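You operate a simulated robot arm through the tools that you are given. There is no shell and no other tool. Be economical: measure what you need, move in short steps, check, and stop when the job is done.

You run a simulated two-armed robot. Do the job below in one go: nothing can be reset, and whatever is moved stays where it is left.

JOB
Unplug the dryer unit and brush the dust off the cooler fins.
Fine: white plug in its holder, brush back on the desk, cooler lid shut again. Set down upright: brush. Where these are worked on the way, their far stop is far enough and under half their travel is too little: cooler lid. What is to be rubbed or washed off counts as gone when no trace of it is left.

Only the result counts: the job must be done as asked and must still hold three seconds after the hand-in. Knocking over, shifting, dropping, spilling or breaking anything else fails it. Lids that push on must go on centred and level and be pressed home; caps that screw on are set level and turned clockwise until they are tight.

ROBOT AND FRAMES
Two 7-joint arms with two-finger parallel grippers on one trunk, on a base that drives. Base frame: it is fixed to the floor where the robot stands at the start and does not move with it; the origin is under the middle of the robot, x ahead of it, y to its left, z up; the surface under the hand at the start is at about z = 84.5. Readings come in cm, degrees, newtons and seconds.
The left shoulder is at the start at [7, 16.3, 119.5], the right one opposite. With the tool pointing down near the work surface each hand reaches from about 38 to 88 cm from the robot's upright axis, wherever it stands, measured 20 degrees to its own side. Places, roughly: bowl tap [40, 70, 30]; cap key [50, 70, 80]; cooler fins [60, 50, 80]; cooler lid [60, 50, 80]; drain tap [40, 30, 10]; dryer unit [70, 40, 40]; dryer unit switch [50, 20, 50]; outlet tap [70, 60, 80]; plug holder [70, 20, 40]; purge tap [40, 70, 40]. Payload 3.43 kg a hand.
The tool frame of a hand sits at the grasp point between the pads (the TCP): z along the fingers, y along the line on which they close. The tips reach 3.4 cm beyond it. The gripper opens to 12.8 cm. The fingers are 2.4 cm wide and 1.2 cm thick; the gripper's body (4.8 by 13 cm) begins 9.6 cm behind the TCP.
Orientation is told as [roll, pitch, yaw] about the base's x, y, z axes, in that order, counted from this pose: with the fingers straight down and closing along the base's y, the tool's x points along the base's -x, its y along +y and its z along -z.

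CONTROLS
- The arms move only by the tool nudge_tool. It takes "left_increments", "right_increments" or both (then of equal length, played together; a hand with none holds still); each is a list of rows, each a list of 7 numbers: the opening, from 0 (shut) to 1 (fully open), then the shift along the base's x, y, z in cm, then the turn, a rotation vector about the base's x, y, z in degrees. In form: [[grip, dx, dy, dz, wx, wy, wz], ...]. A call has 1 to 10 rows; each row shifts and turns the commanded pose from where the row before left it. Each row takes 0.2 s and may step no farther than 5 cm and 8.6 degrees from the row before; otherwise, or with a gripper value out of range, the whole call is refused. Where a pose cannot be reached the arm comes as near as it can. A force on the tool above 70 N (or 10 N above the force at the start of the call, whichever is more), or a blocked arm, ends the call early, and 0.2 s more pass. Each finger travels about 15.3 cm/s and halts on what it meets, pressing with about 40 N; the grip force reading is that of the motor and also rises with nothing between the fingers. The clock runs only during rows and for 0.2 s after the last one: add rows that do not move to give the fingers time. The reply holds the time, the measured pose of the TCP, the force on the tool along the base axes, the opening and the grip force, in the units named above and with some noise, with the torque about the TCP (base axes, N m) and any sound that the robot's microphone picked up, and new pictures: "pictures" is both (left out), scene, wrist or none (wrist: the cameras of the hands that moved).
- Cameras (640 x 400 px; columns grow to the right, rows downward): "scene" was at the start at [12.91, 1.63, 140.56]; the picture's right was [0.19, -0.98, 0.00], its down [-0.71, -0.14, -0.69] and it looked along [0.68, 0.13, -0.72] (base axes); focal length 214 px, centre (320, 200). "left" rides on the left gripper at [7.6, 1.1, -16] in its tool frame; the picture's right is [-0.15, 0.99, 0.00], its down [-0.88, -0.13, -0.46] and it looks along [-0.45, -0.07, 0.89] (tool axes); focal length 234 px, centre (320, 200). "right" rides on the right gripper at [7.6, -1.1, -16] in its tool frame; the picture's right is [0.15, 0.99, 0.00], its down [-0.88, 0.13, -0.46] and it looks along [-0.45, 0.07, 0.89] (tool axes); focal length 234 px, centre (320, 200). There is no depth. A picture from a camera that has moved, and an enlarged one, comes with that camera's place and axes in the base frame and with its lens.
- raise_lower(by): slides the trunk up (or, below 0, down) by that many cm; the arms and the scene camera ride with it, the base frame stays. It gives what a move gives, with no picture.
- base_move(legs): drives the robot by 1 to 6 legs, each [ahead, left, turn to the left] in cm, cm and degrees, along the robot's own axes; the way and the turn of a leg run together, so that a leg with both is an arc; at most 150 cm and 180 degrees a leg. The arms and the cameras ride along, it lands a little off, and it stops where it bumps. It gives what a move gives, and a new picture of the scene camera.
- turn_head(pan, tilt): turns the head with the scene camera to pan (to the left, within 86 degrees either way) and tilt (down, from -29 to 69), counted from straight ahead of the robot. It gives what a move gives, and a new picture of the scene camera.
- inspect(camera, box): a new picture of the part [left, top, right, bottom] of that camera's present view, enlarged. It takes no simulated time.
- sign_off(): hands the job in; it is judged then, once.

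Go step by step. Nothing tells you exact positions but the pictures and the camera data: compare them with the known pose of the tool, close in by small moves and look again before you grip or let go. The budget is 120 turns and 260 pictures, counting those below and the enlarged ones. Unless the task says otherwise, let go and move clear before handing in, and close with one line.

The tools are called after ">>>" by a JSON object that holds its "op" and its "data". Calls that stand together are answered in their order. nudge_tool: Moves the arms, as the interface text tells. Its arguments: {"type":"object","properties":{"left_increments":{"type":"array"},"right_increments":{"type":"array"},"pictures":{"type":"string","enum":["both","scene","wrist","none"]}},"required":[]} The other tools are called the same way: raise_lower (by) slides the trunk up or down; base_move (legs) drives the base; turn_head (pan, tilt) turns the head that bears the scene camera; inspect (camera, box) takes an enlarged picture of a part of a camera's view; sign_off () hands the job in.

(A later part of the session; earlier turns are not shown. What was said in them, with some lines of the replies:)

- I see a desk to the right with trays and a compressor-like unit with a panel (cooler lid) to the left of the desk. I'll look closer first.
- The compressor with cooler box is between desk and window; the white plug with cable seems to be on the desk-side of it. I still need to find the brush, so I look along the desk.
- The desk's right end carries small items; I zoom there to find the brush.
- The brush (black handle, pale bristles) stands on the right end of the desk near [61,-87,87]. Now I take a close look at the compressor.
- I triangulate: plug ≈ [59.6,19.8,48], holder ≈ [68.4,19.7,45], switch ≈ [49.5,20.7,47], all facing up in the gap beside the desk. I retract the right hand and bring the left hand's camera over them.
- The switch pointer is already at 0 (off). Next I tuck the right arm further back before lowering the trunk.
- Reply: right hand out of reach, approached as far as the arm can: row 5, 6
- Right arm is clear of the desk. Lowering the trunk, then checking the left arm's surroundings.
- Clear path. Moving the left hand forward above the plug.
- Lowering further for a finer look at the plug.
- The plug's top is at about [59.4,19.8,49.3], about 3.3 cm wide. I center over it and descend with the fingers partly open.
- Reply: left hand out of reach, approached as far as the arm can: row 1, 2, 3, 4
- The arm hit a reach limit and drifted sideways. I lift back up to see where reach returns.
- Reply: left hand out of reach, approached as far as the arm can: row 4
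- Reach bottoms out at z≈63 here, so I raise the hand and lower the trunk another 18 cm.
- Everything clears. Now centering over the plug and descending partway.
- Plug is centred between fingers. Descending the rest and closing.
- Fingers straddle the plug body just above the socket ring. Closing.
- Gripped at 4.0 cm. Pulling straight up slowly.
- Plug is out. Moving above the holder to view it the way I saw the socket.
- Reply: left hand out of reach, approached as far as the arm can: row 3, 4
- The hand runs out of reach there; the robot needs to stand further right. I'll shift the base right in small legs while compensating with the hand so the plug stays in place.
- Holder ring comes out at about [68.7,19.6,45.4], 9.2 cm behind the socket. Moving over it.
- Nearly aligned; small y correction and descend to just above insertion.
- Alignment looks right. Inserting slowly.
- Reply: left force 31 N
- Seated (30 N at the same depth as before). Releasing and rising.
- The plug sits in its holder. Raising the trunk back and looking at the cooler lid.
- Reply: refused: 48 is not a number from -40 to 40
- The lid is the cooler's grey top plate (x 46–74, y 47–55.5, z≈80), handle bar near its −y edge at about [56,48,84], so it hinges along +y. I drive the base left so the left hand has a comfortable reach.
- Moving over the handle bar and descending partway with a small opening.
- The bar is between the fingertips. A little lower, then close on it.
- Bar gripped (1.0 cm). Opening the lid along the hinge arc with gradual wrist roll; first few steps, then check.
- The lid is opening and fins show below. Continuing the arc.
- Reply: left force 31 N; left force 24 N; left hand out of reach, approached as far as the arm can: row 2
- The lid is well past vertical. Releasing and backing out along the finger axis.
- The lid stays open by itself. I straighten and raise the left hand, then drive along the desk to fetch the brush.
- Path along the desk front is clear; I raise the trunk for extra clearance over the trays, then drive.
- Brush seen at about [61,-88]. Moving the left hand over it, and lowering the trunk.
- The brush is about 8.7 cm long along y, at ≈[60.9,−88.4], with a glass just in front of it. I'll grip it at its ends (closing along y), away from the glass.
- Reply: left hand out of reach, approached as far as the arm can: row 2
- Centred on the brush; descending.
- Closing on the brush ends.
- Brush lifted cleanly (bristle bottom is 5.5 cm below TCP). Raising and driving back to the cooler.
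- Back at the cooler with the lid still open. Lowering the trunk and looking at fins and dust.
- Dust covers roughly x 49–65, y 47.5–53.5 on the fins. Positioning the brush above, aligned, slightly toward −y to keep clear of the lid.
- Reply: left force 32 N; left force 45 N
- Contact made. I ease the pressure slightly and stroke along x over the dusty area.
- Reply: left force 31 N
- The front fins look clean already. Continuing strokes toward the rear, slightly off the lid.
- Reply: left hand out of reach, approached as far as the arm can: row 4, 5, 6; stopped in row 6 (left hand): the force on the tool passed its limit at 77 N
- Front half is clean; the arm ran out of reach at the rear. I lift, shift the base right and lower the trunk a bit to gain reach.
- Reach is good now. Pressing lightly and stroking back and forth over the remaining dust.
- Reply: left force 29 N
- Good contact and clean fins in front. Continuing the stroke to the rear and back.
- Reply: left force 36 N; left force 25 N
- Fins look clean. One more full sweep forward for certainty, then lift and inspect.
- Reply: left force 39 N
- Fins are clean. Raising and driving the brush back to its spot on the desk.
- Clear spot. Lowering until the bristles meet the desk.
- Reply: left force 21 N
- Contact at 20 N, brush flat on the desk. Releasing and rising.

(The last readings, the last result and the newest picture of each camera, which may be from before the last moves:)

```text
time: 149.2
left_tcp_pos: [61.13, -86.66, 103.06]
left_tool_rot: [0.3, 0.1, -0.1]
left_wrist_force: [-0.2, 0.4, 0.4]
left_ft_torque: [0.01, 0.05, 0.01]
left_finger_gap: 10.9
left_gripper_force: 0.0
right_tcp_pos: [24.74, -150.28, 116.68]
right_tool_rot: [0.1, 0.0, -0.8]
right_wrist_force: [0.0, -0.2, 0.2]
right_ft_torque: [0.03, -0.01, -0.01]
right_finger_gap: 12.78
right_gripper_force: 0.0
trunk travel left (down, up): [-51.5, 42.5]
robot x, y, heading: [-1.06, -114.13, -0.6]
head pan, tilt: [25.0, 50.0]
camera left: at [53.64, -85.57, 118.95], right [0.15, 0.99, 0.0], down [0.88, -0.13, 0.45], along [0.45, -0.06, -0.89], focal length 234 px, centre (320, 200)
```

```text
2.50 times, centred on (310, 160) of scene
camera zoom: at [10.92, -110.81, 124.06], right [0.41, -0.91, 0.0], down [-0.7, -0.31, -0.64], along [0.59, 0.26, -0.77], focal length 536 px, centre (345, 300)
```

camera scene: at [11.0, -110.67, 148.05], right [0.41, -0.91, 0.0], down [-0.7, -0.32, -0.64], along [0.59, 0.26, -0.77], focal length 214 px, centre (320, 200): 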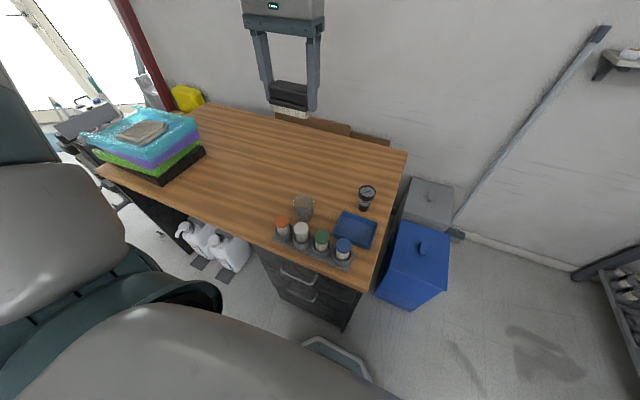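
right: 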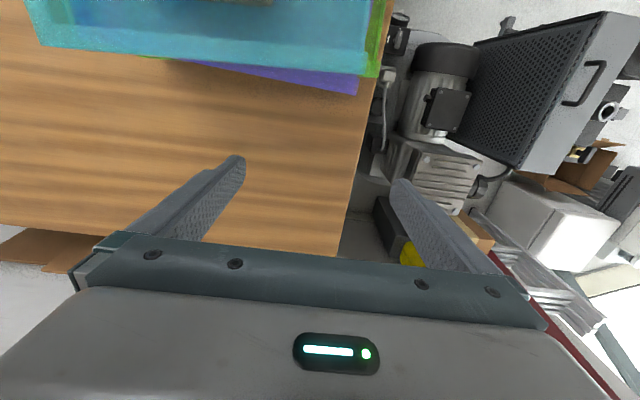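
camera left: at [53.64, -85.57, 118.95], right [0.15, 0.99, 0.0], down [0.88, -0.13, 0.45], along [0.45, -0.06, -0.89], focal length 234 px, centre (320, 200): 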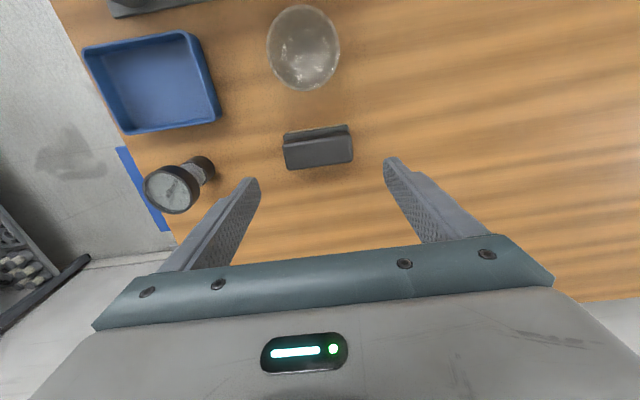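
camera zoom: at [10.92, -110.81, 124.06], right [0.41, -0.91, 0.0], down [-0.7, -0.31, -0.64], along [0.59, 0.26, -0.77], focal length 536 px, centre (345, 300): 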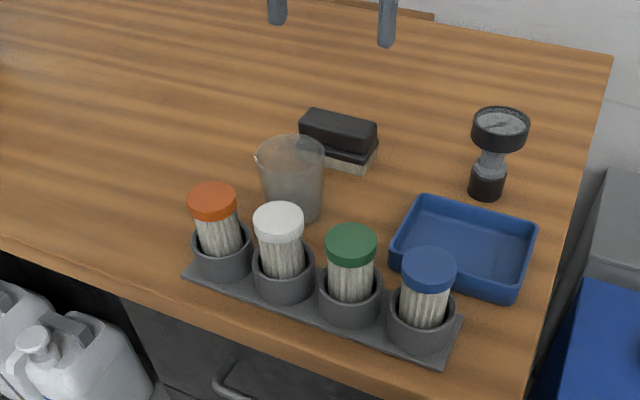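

Brush stands upright on the desk. Retracting, raising, and driving back to close the lid.

>>> {"op": "nudge_tool", "data": {"left_increments": [[0.4, -3, 0, 3, 0, 0, 0], [0.4, -4, 0, 2, 0, 0, 0], [0.4, -4, 0, 0, 0, 0, 0]], "pictures": "none"}}

>>> {"op": "raise_lower", "data": {"by": 24}}

>>> {"op": "base_move", "data": {"legs": [[1, 70, 0.6]]}}

>>> {"op": "base_move", "data": {"legs": [[0, 70, 0]]}}

```text
time: 150.0
left_tcp_pos: [50.15, -86.68, 107.68]
left_tool_rot: [0.2, -0.2, -0.1]
left_wrist_force: [-0.2, 0.2, 0.9]
left_ft_torque: [-0.03, -0.05, -0.04]
left_finger_gap: 5.13
left_gripper_force: 0.0
right_tcp_pos: [24.59, -150.2, 116.81]
right_tool_rot: [0.0, -0.1, -0.7]
right_wrist_force: [-1.0, 0.0, -0.5]
right_ft_torque: [0.03, -0.02, -0.01]
right_finger_gap: 12.83
right_gripper_force: 0.1
trunk travel left (down, up): [-51.5, 42.5]
robot x, y, heading: [-0.94, -114.25, -1.0]
head pan, tilt: [25.0, 50.0]
```

```text
time: 152.5
left_tcp_pos: [50.39, -86.68, 131.75]
left_tool_rot: [0.2, 0.0, -0.1]
left_wrist_force: [-0.3, -0.2, 0.3]
left_ft_torque: [-0.02, 0.01, -0.01]
left_finger_gap: 5.12
left_gripper_force: 0.1
right_tcp_pos: [24.86, -150.31, 140.75]
right_tool_rot: [0.1, 0.0, -0.7]
right_wrist_force: [0.4, -0.1, 0.1]
right_ft_torque: [0.0, 0.0, -0.01]
right_finger_gap: 12.81
right_gripper_force: 0.1
trunk travel left (down, up): [-75.5, 18.5]
robot x, y, heading: [-1.0, -114.0, -0.6]
head pan, tilt: [25.0, 50.0]
```

```text
time: 156.3
left_tcp_pos: [51.88, -16.23, 131.79]
left_tool_rot: [0.3, 0.1, 0.2]
left_wrist_force: [-0.1, 0.2, -0.7]
left_ft_torque: [0.04, 0.01, 0.0]
left_finger_gap: 5.12
left_gripper_force: 0.1
right_tcp_pos: [26.59, -80.1, 140.61]
right_tool_rot: [0.1, 0.1, -0.4]
right_wrist_force: [0.5, 0.2, -0.1]
right_ft_torque: [0.04, 0.01, 0.0]
right_finger_gap: 12.84
right_gripper_force: 0.2
trunk travel left (down, up): [-75.5, 18.5]
robot x, y, heading: [0.78, -43.74, -0.4]
head pan, tilt: [25.0, 50.0]
camera scene: at [12.69, -40.61, 148.06], right [0.42, -0.91, 0.0], down [-0.7, -0.32, -0.64], along [0.58, 0.27, -0.77], focal length 214 px, centre (320, 200)
```

scene: 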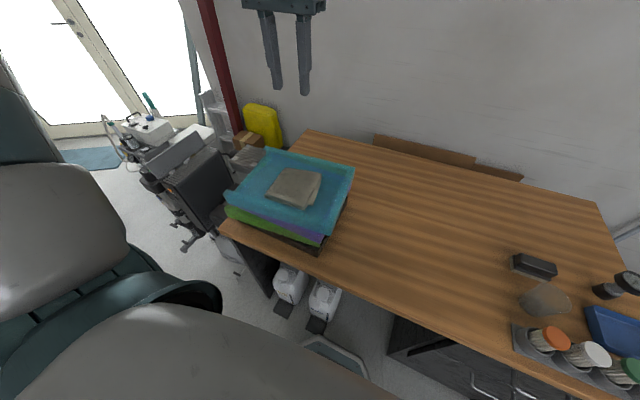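

```text
time: 160.2
left_tcp_pos: [51.43, 55.12, 131.8]
left_tool_rot: [0.3, 0.0, 1.2]
left_wrist_force: [-0.4, 0.2, 0.5]
left_ft_torque: [0.0, -0.04, -0.02]
left_finger_gap: 5.11
left_gripper_force: 0.0
right_tcp_pos: [27.31, -9.18, 140.68]
right_tool_rot: [0.1, 0.1, 0.5]
right_wrist_force: [0.7, 0.7, 0.2]
right_ft_torque: [-0.01, -0.01, -0.02]
right_finger_gap: 12.78
right_gripper_force: 0.0
trunk travel left (down, up): [-75.5, 18.5]
robot x, y, heading: [0.73, 26.74, 0.5]
head pan, tilt: [25.0, 50.0]
camera scene: at [12.57, 30.09, 148.06], right [0.43, -0.9, 0.0], down [-0.69, -0.33, -0.64], along [0.58, 0.28, -0.77], focal length 214 px, centre (320, 200)
```

scene: 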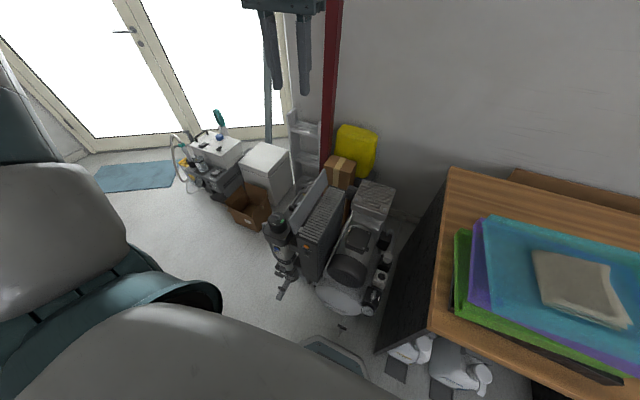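

Lowering and tilting the hand to approach the handle behind the open lid; checking fins once more too.

>>> {"op": "raise_lower", "data": {"by": -18}}

>>> {"op": "inspect", "data": {"camera": "left", "box": [220, 40, 420, 240]}}

>>> {"op": "nudge_tool", "data": {"left_increments": [[0.25, 0.9, 2.8, 0, -6, 0, -1], [0.25, 0.9, 2.8, 0, -6, 0, 0], [0.25, 0.9, 2.8, -2, -6, 0, 0], [0.25, 0.9, 2.8, -3, -6, 0, 0], [0.25, 0.9, 2.8, -3, -6, 0, 0]], "pictures": "none"}}

>>> {"op": "inspect", "data": {"camera": "left", "box": [200, 30, 440, 230]}}

>>> {"op": "turn_head", "data": {"pan": 35, "tilt": 40}}

>>> {"op": "inspect", "data": {"camera": "scene", "box": [270, 90, 390, 210]}}

```text
time: 162.2
left_tcp_pos: [51.36, 55.16, 113.79]
left_tool_rot: [0.3, 0.2, 1.1]
left_wrist_force: [-1.2, -0.5, 0.6]
left_ft_torque: [0.01, 0.0, 0.01]
left_finger_gap: 5.14
left_gripper_force: 0.1
right_tcp_pos: [27.42, -9.17, 122.95]
right_tool_rot: [0.1, 0.1, 0.7]
right_wrist_force: [-0.4, -0.7, -0.8]
right_ft_torque: [-0.02, -0.03, -0.03]
right_finger_gap: 12.79
right_gripper_force: 0.0
trunk travel left (down, up): [-57.5, 36.5]
robot x, y, heading: [0.55, 26.74, 0.3]
head pan, tilt: [25.0, 50.0]
```

```text
2.00 times, centred on (320, 140) of left
camera zoom: at [43.73, 56.07, 129.67], right [0.13, 0.99, 0.0], down [0.88, -0.11, 0.46], along [0.45, -0.05, -0.89], focal length 468 px, centre (320, 320)
```

zoom: 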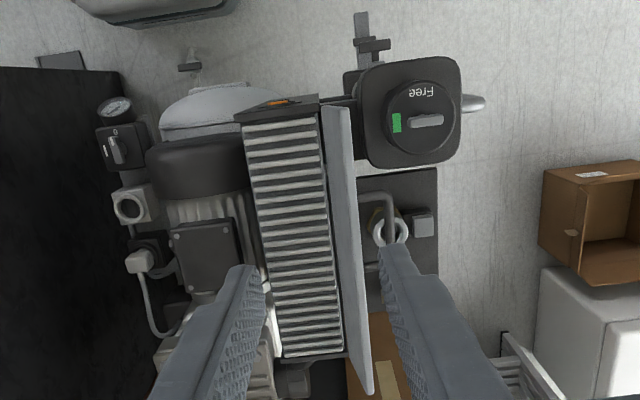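

```text
time: 163.4
left_tcp_pos: [55.93, 69.43, 105.55]
left_tool_rot: [-29.9, 0.1, 0.1]
left_wrist_force: [0.3, 0.6, 0.1]
left_ft_torque: [-0.05, 0.03, 0.02]
left_finger_gap: 3.18
left_gripper_force: 0.0
right_tcp_pos: [27.49, -8.88, 122.67]
right_tool_rot: [0.0, 0.0, 0.7]
right_wrist_force: [0.3, 0.0, 0.0]
right_ft_torque: [-0.02, 0.04, 0.0]
right_finger_gap: 12.82
right_gripper_force: 0.0
trunk travel left (down, up): [-57.5, 36.5]
robot x, y, heading: [0.46, 26.8, 0.6]
head pan, tilt: [25.0, 50.0]
```

```text
2.00 times, centred on (320, 130) of left
camera zoom: at [48.35, 78.23, 118.76], right [0.14, 0.86, -0.49], down [0.88, 0.12, 0.46], along [0.45, -0.5, -0.74], focal length 468 px, centre (320, 340)
```

zoom: 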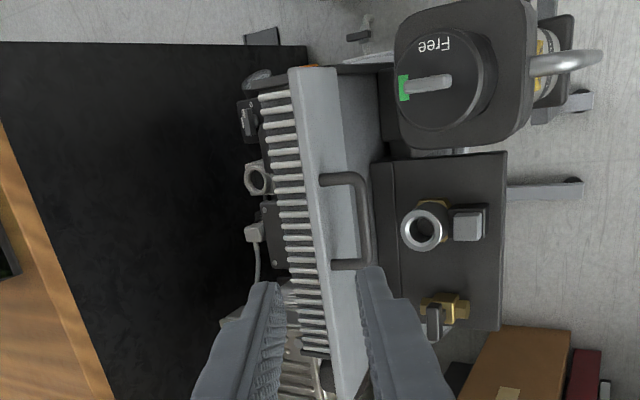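

```text
time: 164.1
left_tcp_pos: [55.93, 69.0, 105.67]
left_tool_rot: [-29.7, 0.3, 0.2]
left_wrist_force: [-0.2, -0.5, 0.5]
left_ft_torque: [0.01, 0.0, 0.02]
left_finger_gap: 3.22
left_gripper_force: 0.0
right_tcp_pos: [27.28, -9.08, 122.72]
right_tool_rot: [0.2, 0.1, 0.7]
right_wrist_force: [0.0, 0.0, -0.3]
right_ft_torque: [0.01, 0.01, 0.01]
right_finger_gap: 12.84
right_gripper_force: 0.1
trunk travel left (down, up): [-57.5, 36.5]
robot x, y, heading: [0.67, 26.83, 0.6]
head pan, tilt: [35.0, 40.0]
camera scene: at [12.52, 31.77, 131.47], right [0.58, -0.81, 0.0], down [-0.52, -0.37, -0.77], along [0.62, 0.45, -0.64], focal length 214 px, centre (320, 200)
```

scene: 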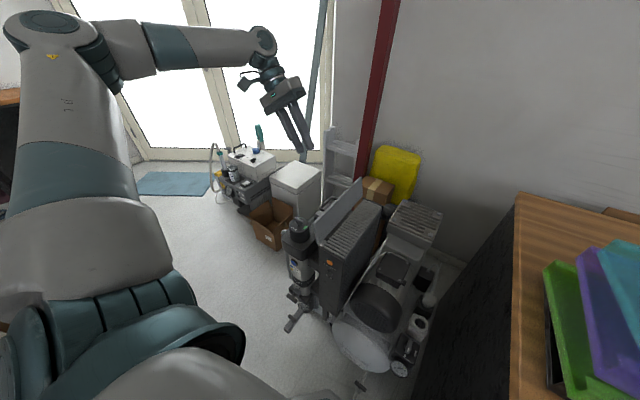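

```text
3.33 times, centred on (330, 150) of scene
camera zoom: at [12.52, 31.77, 131.47], right [0.58, -0.81, 0.0], down [-0.52, -0.37, -0.77], along [0.62, 0.45, -0.64], focal length 715 px, centre (287, 367)
```

zoom: 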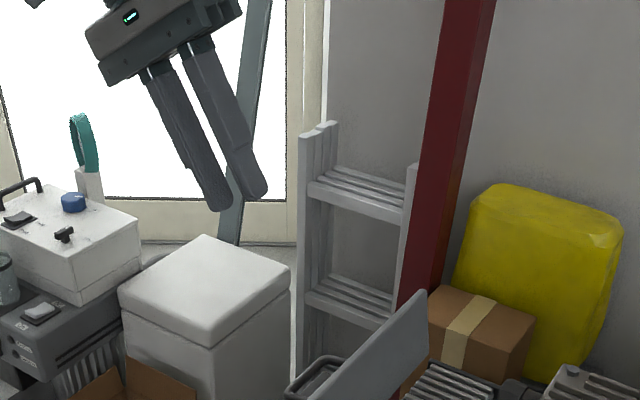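

Fins look clean from this view as well. Moving down the tool axis toward the handle.

>>> {"op": "nudge_tool", "data": {"left_increments": [[0.22, 0.3, -0.7, -4, 0, 0, 0], [0.22, 0.3, -0.7, -4, 0, 0, 0], [0.22, 0, -1, -3.6, 0, 0, 0]], "pictures": "none"}}

>>> {"op": "inspect", "data": {"camera": "left", "box": [240, 60, 400, 220]}}

>>> {"op": "inspect", "data": {"camera": "scene", "box": [280, 120, 380, 220]}}

```text
time: 164.9
left_tcp_pos: [56.51, 66.8, 94.07]
left_tool_rot: [-29.8, 0.2, 0.2]
left_wrist_force: [-0.9, 1.0, -0.3]
left_ft_torque: [-0.02, 0.04, 0.0]
left_finger_gap: 2.83
left_gripper_force: 0.0
right_tcp_pos: [27.25, -9.02, 122.73]
right_tool_rot: [0.0, 0.0, 0.6]
right_wrist_force: [0.3, -0.1, 0.7]
right_ft_torque: [0.01, 0.01, -0.02]
right_finger_gap: 12.78
right_gripper_force: 0.0
trunk travel left (down, up): [-57.5, 36.5]
robot x, y, heading: [0.61, 27.26, 0.7]
head pan, tilt: [35.0, 40.0]
```

```text
2.50 times, centred on (320, 140) of left
camera zoom: at [48.82, 75.56, 107.34], right [0.14, 0.86, -0.49], down [0.88, 0.12, 0.46], along [0.45, -0.5, -0.74], focal length 585 px, centre (320, 350)
```

zoom: 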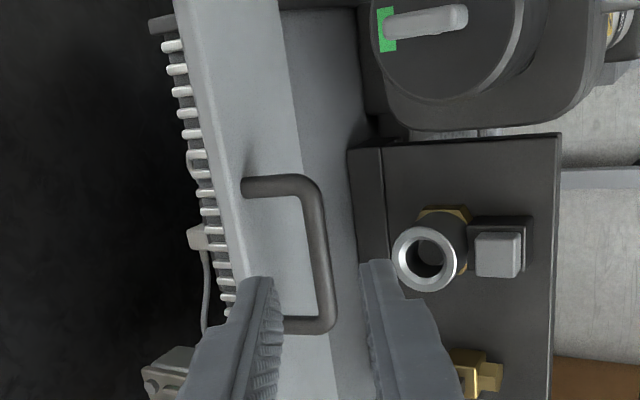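

```text
4.00 times, centred on (330, 170) of scene
camera zoom: at [12.59, 31.84, 131.47], right [0.58, -0.81, 0.0], down [-0.52, -0.37, -0.77], along [0.62, 0.45, -0.64], focal length 858 px, centre (280, 320)
```

zoom: 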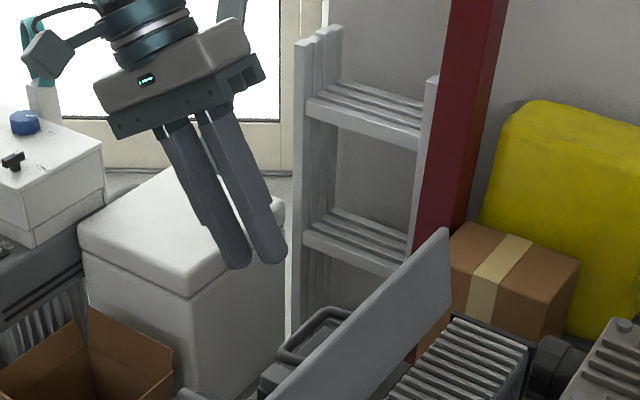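

Bar pinned at ≈[56.7,62.2,86.4]. Advancing along the finger axis to straddle it.

>>> {"op": "nudge_tool", "data": {"left_increments": [[0.22, 0.1, -1.3, -2, 0, 0, 0], [0.22, 0, -1.2, -2, 0, 0, 0], [0.22, 0, -1, -1.8, 0, 0, 0]], "pictures": "none"}}

>>> {"op": "inspect", "data": {"camera": "left", "box": [240, 80, 400, 240]}}

>>> {"op": "inspect", "data": {"camera": "scene", "box": [290, 140, 370, 220]}}

```text
time: 165.7
left_tcp_pos: [56.75, 63.2, 88.28]
left_tool_rot: [-29.8, 0.3, 0.2]
left_wrist_force: [-0.2, -1.0, 0.2]
left_ft_torque: [0.01, 0.02, 0.02]
left_finger_gap: 2.83
left_gripper_force: 0.1
right_tcp_pos: [27.28, -9.0, 122.69]
right_tool_rot: [0.1, 0.0, 0.6]
right_wrist_force: [0.6, -0.3, 0.4]
right_ft_torque: [0.01, 0.01, -0.01]
right_finger_gap: 12.82
right_gripper_force: 0.0
trunk travel left (down, up): [-57.5, 36.5]
robot x, y, heading: [0.39, 26.72, 0.7]
head pan, tilt: [35.0, 40.0]
```

```text
2.50 times, centred on (320, 160) of left
camera zoom: at [49.12, 72.1, 101.61], right [0.14, 0.86, -0.49], down [0.88, 0.12, 0.46], along [0.45, -0.5, -0.74], focal length 585 px, centre (320, 300)
```

zoom: 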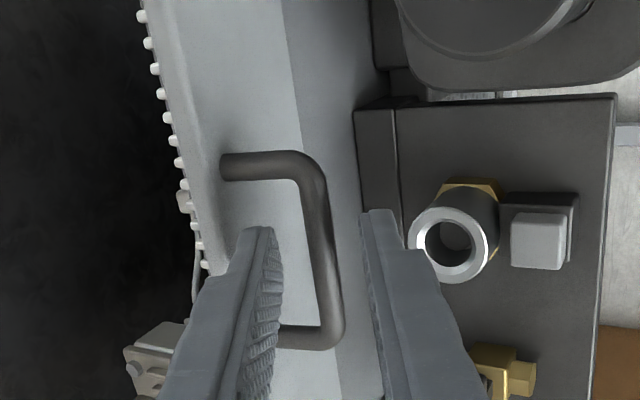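

```text
5.00 times, centred on (330, 180) of scene
camera zoom: at [12.58, 31.81, 131.47], right [0.58, -0.81, 0.0], down [-0.52, -0.37, -0.77], along [0.62, 0.45, -0.64], focal length 1072 px, centre (270, 300)
```

zoom: 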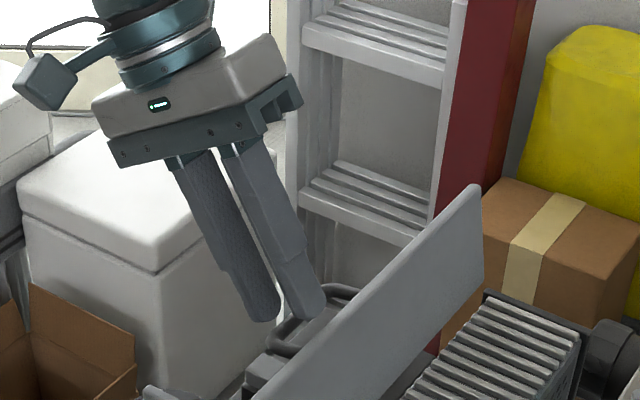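

Bar lies between the fingers. Closing.

>>> {"op": "nudge_tool", "data": {"left_increments": [[0.22, 0, -0.15, -0.25, 0, 0, 0], [0.12, 0, 0, 0, 0, 0, 0], [0.05, 0, 0, 0, 0, 0, 0], [0.02, 0, 0, 0, 0, 0, 0]], "pictures": "none"}}

>>> {"op": "inspect", "data": {"camera": "left", "box": [240, 80, 400, 240]}}

```text
time: 166.7
left_tcp_pos: [56.7, 62.96, 88.06]
left_tool_rot: [-29.7, 0.1, 0.1]
left_wrist_force: [0.8, -0.9, -1.6]
left_ft_torque: [0.02, -0.85, -0.68]
left_finger_gap: 0.97
left_gripper_force: 43.0
right_tcp_pos: [27.22, -9.06, 122.75]
right_tool_rot: [0.1, 0.0, 0.6]
right_wrist_force: [0.7, 0.5, 0.0]
right_ft_torque: [0.01, 0.03, 0.0]
right_finger_gap: 12.82
right_gripper_force: 0.1
trunk travel left (down, up): [-57.5, 36.5]
robot x, y, heading: [0.48, 26.81, 0.7]
head pan, tilt: [35.0, 40.0]
```

```text
2.50 times, centred on (320, 160) of left
camera zoom: at [49.1, 71.92, 101.35], right [0.14, 0.86, -0.49], down [0.88, 0.11, 0.46], along [0.45, -0.5, -0.74], focal length 585 px, centre (320, 300)
```

zoom: 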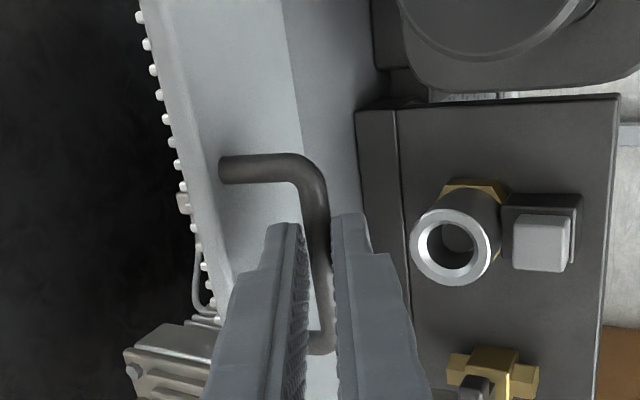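

Gripped. Closing along the reverse arc, first part.

>>> {"op": "nudge_tool", "data": {"left_increments": [[0.02, 0, -1.39, 0.65, 2.7, 0, 0], [0.02, 0, -1.46, 0.45, 2.7, 0, 0], [0.02, 0, -1.5, 0.25, 2.7, 0, 0]], "pictures": "none"}}

>>> {"op": "inspect", "data": {"camera": "scene", "box": [290, 130, 390, 220]}}

```text
time: 167.5
left_tcp_pos: [56.64, 58.51, 89.71]
left_tool_rot: [-21.6, -0.3, 0.2]
left_wrist_force: [7.0, 3.3, 30.9]
left_ft_torque: [-0.25, 0.13, -1.02]
left_finger_gap: 0.95
left_gripper_force: 43.2
right_tcp_pos: [27.19, -9.29, 122.71]
right_tool_rot: [0.2, -0.1, 0.6]
right_wrist_force: [-0.3, -0.2, 1.0]
right_ft_torque: [0.04, -0.01, 0.0]
right_finger_gap: 12.77
right_gripper_force: 0.0
trunk travel left (down, up): [-57.5, 36.5]
robot x, y, heading: [0.53, 27.1, 0.5]
head pan, tilt: [35.0, 40.0]
```

```text
4.44 times, centred on (340, 175) of scene
camera zoom: at [12.36, 31.6, 131.54], right [0.58, -0.81, 0.0], down [-0.52, -0.37, -0.77], along [0.62, 0.45, -0.64], focal length 953 px, centre (231, 311)
```

zoom: 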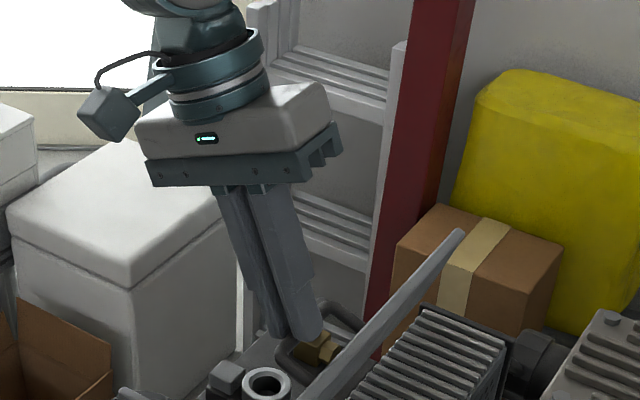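

>>> {"op": "nudge_tool", "data": {"left_increments": [[0.02, 0, -1.5, 0.55, 2.7, 0, 0], [0.02, 0, -1.48, 0.1, 2.7, 0, 0]], "pictures": "none"}}

>>> {"op": "inspect", "data": {"camera": "scene", "box": [290, 130, 390, 220]}}

```text
time: 168.1
left_tcp_pos: [56.63, 55.78, 89.74]
left_tool_rot: [-16.1, 0.4, 0.2]
left_wrist_force: [9.3, -1.2, -1.3]
left_ft_torque: [-0.16, 0.14, -1.02]
left_finger_gap: 0.98
left_gripper_force: 43.4
right_tcp_pos: [27.49, -9.16, 122.69]
right_tool_rot: [0.0, 0.1, 0.6]
right_wrist_force: [-0.1, 0.1, -0.7]
right_ft_torque: [0.0, 0.03, -0.01]
right_finger_gap: 12.8
right_gripper_force: 0.0
trunk travel left (down, up): [-57.5, 36.5]
robot x, y, heading: [0.53, 26.74, 0.7]
head pan, tilt: [35.0, 40.0]
```

```text
4.44 times, centred on (340, 175) of scene
camera zoom: at [12.72, 31.73, 131.41], right [0.58, -0.81, 0.0], down [-0.52, -0.37, -0.77], along [0.62, 0.45, -0.64], focal length 953 px, centre (231, 311)
```

zoom: 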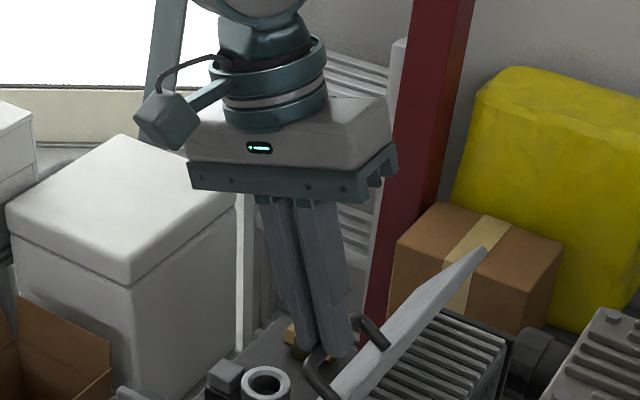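

>>> {"op": "nudge_tool", "data": {"left_increments": [[0.02, 0, -1.46, -0.35, 2.7, 0, 0], [0.02, 0, -1.4, -0.55, 2.7, 0, 0], [0.02, 0, -1.3, -0.8, 2.7, 0, 0]], "pictures": "none"}}

>>> {"op": "inspect", "data": {"camera": "scene", "box": [290, 130, 390, 220]}}

```text
time: 168.9
left_tcp_pos: [56.51, 51.67, 88.45]
left_tool_rot: [-8.0, 0.2, 0.2]
left_wrist_force: [2.9, 1.5, 0.1]
left_ft_torque: [0.13, 0.29, -0.65]
left_finger_gap: 0.97
left_gripper_force: 43.4
right_tcp_pos: [27.3, -9.02, 122.65]
right_tool_rot: [0.2, 0.0, 0.5]
right_wrist_force: [0.6, 0.4, -0.9]
right_ft_torque: [0.01, 0.03, -0.01]
right_finger_gap: 12.79
right_gripper_force: 0.1
trunk travel left (down, up): [-57.5, 36.5]
robot x, y, heading: [0.42, 26.49, 0.3]
head pan, tilt: [35.0, 40.0]
```

```text
4.44 times, centred on (340, 175) of scene
camera zoom: at [12.59, 31.74, 131.47], right [0.58, -0.81, 0.0], down [-0.52, -0.37, -0.77], along [0.62, 0.45, -0.64], focal length 953 px, centre (231, 311)
```

zoom: 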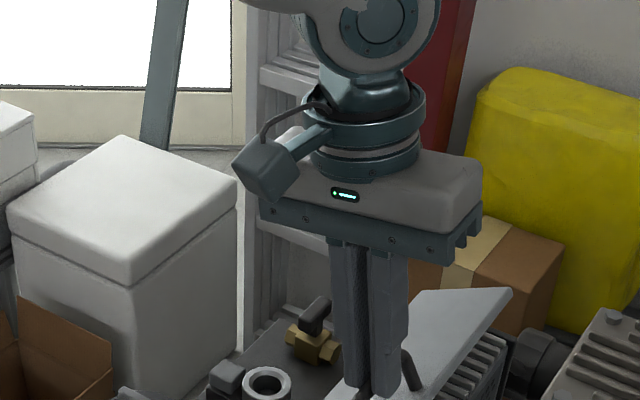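

Nearly there; completing the arc down to closed.

>>> {"op": "nudge_tool", "data": {"left_increments": [[0.02, 0, -1.2, -1.1, 2.7, 0, 0], [0.02, 0, -1.05, -1.2, 2.7, 0, 0], [0.02, 0, -0.8, -1.1, 2.6, 0, 0]], "pictures": "none"}}

>>> {"op": "inspect", "data": {"camera": "scene", "box": [290, 130, 390, 220]}}

```text
time: 169.7
left_tcp_pos: [56.69, 48.47, 85.15]
left_tool_rot: [-0.1, 0.0, 0.2]
left_wrist_force: [4.5, -9.3, 11.7]
left_ft_torque: [-0.25, 1.12, -0.2]
left_finger_gap: 0.95
left_gripper_force: 43.2
right_tcp_pos: [27.16, -9.09, 122.65]
right_tool_rot: [0.1, 0.0, 0.6]
right_wrist_force: [0.5, -0.2, -0.4]
right_ft_torque: [-0.03, 0.02, 0.01]
right_finger_gap: 12.81
right_gripper_force: 0.1
trunk travel left (down, up): [-57.5, 36.5]
robot x, y, heading: [0.41, 26.74, 0.6]
head pan, tilt: [35.0, 40.0]
```

```text
4.44 times, centred on (340, 175) of scene
camera zoom: at [12.51, 31.66, 131.51], right [0.58, -0.81, 0.0], down [-0.52, -0.37, -0.77], along [0.62, 0.45, -0.64], focal length 953 px, centre (231, 311)
```

zoom: 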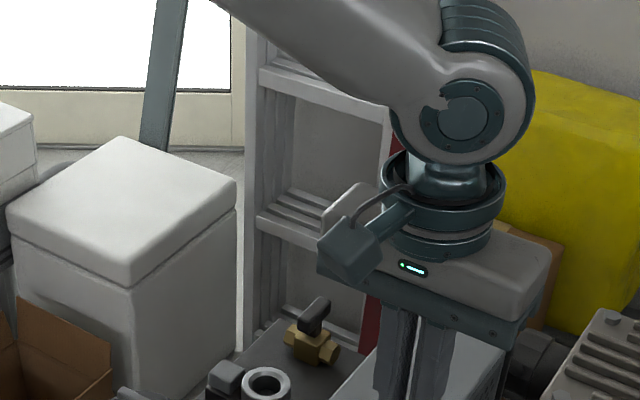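

>>> {"op": "nudge_tool", "data": {"left_increments": [[0.02, 0, 0, -0.4, 0, 0, 0], [0.02, 0, 0, -0.2, 0, 0, 0]], "pictures": "none"}}

>>> {"op": "nudge_tool", "data": {"left_increments": [[0.02, 0, 0, 0.3, 0, 0, 0], [0.12, 0, 0, 0, 0, 0, 0], [0.22, 0, 0, 0, 0, 0, 0], [0.22, 0, 0, 0, 0, 0, 0], [0.22, 0, 0, 2, 0, 0, 0], [0.22, 0, 0, 4, 0, 0, 0], [0.22, -3, 0, 4, 0, 0, 0], [0.22, -3, 3, 3, 0, 0, 0], [0.22, -3, 3, 3, 0, 0, 0]], "pictures": "wrist"}}

>>> {"op": "inspect", "data": {"camera": "scene", "box": [290, 130, 410, 250]}}

>>> {"op": "inspect", "data": {"camera": "left", "box": [220, 60, 400, 240]}}

```text
time: 170.3
left_tcp_pos: [56.69, 48.52, 84.69]
left_tool_rot: [-0.2, -0.3, 0.2]
left_wrist_force: [4.3, -3.5, 36.3]
left_ft_torque: [-0.12, -0.24, -0.17]
left_finger_gap: 1.01
left_gripper_force: 43.3
right_tcp_pos: [27.07, -9.23, 122.74]
right_tool_rot: [0.1, -0.1, 0.7]
right_wrist_force: [0.7, -0.2, -0.3]
right_ft_torque: [0.02, 0.03, -0.02]
right_finger_gap: 12.82
right_gripper_force: 0.0
trunk travel left (down, up): [-57.5, 36.5]
robot x, y, heading: [0.05, 26.16, 0.6]
head pan, tilt: [35.0, 40.0]
```

```text
refused: row 8 steps farther than a row can; nothing moved
```

```text
3.33 times, centred on (350, 190) of scene
camera zoom: at [12.31, 31.66, 131.53], right [0.58, -0.81, 0.0], down [-0.52, -0.37, -0.77], along [0.62, 0.45, -0.64], focal length 715 px, centre (220, 233)
```

zoom: 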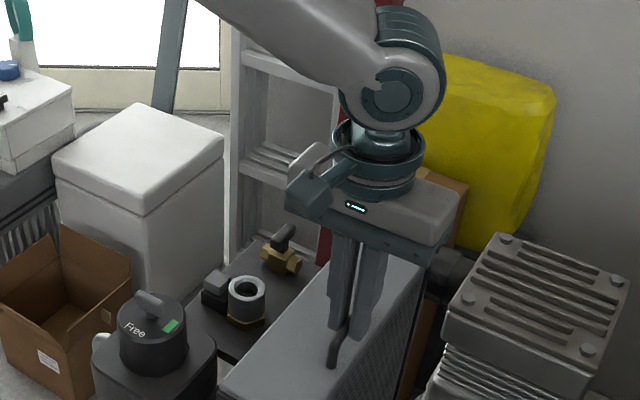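

```text
2.22 times, centred on (310, 150) of left
camera zoom: at [48.89, 49.61, 100.57], right [0.14, 0.99, 0.0], down [0.88, -0.13, 0.46], along [0.46, -0.07, -0.89], focal length 520 px, centre (342, 311)
```

zoom: 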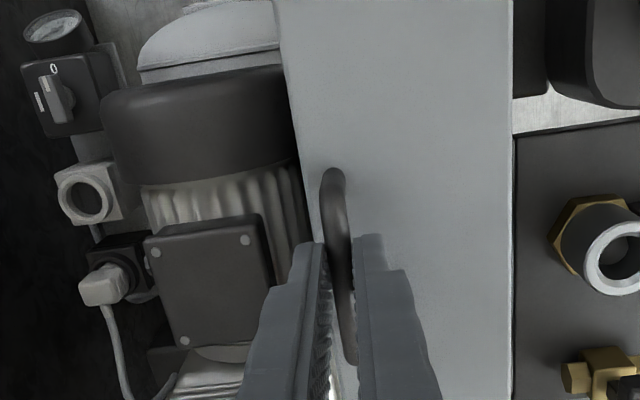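

The lid is shut, pressed with 36 N. Releasing the handle and moving clear.

>>> {"op": "nudge_tool", "data": {"left_increments": [[0.02, 0, 0, 0.3, 0, 0, 0], [0.12, 0, 0, 0, 0, 0, 0], [0.22, 0, 0, 0, 0, 0, 0], [0.22, 0, 0, 0, 0, 0, 0], [0.22, 0, 0, 2, 0, 0, 0], [0.22, 0, 0, 4, 0, 0, 0], [0.22, -2, 0, 4, 0, 0, 0], [0.22, -3, 0, 3, 0, 0, 0], [0.22, -3, 0, 3, 0, 0, 0]], "pictures": "wrist"}}

>>> {"op": "inspect", "data": {"camera": "scene", "box": [290, 130, 410, 250]}}

>>> {"op": "inspect", "data": {"camera": "left", "box": [200, 40, 420, 240]}}

```text
time: 172.3
left_tcp_pos: [48.26, 48.59, 100.94]
left_tool_rot: [-0.1, 0.0, 0.2]
left_wrist_force: [1.0, -0.9, 0.1]
left_ft_torque: [0.03, -0.01, -0.01]
left_finger_gap: 2.8
left_gripper_force: 0.1
right_tcp_pos: [27.04, -9.1, 122.79]
right_tool_rot: [0.1, -0.2, 0.6]
right_wrist_force: [-0.3, 0.0, -0.5]
right_ft_torque: [0.02, -0.03, -0.01]
right_finger_gap: 12.82
right_gripper_force: 0.0
trunk travel left (down, up): [-57.5, 36.5]
robot x, y, heading: [0.37, 26.44, 0.5]
head pan, tilt: [35.0, 40.0]
camera left: at [40.62, 49.69, 116.85], right [0.14, 0.99, 0.0], down [0.88, -0.13, 0.46], along [0.45, -0.07, -0.89], focal length 234 px, centre (320, 200)
```

left: 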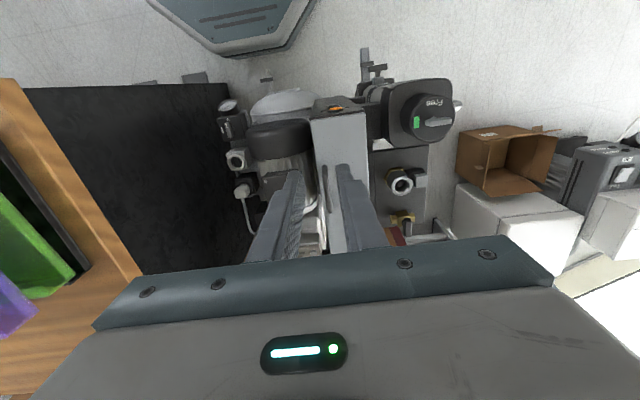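

```text
3.33 times, centred on (350, 190) of scene
camera zoom: at [12.35, 31.79, 131.49], right [0.58, -0.81, 0.0], down [-0.52, -0.37, -0.77], along [0.62, 0.45, -0.64], focal length 715 px, centre (220, 233)
```

zoom: 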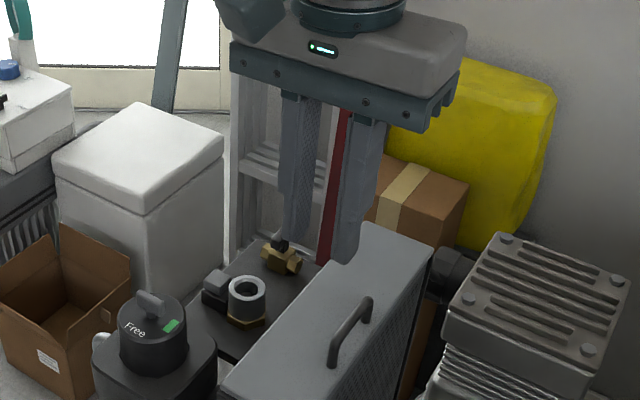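

```text
2.00 times, centred on (310, 140) of left
camera zoom: at [40.62, 49.69, 116.85], right [0.14, 0.99, 0.0], down [0.88, -0.13, 0.46], along [0.45, -0.07, -0.89], focal length 468 px, centre (340, 320)
```

zoom: 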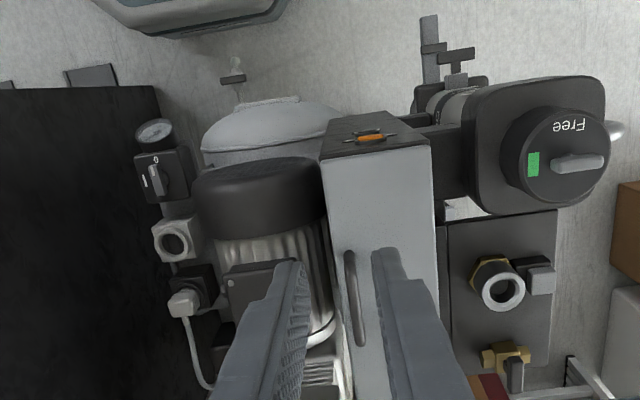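

The lid is flat and shut, the plug is in its holder, the brush stands upright on the desk, and the fins showed no dust before the lid was closed. Both hands are clear, so I am handing in.

>>> {"op": "sign_off", "data": {}}

```text
The job is handed in.
```

The job is done and handed in: the dryer is unplugged with its plug in the holder, the cooler fins are brushed clean with the lid shut again, and the brush is standing upright on the desk.
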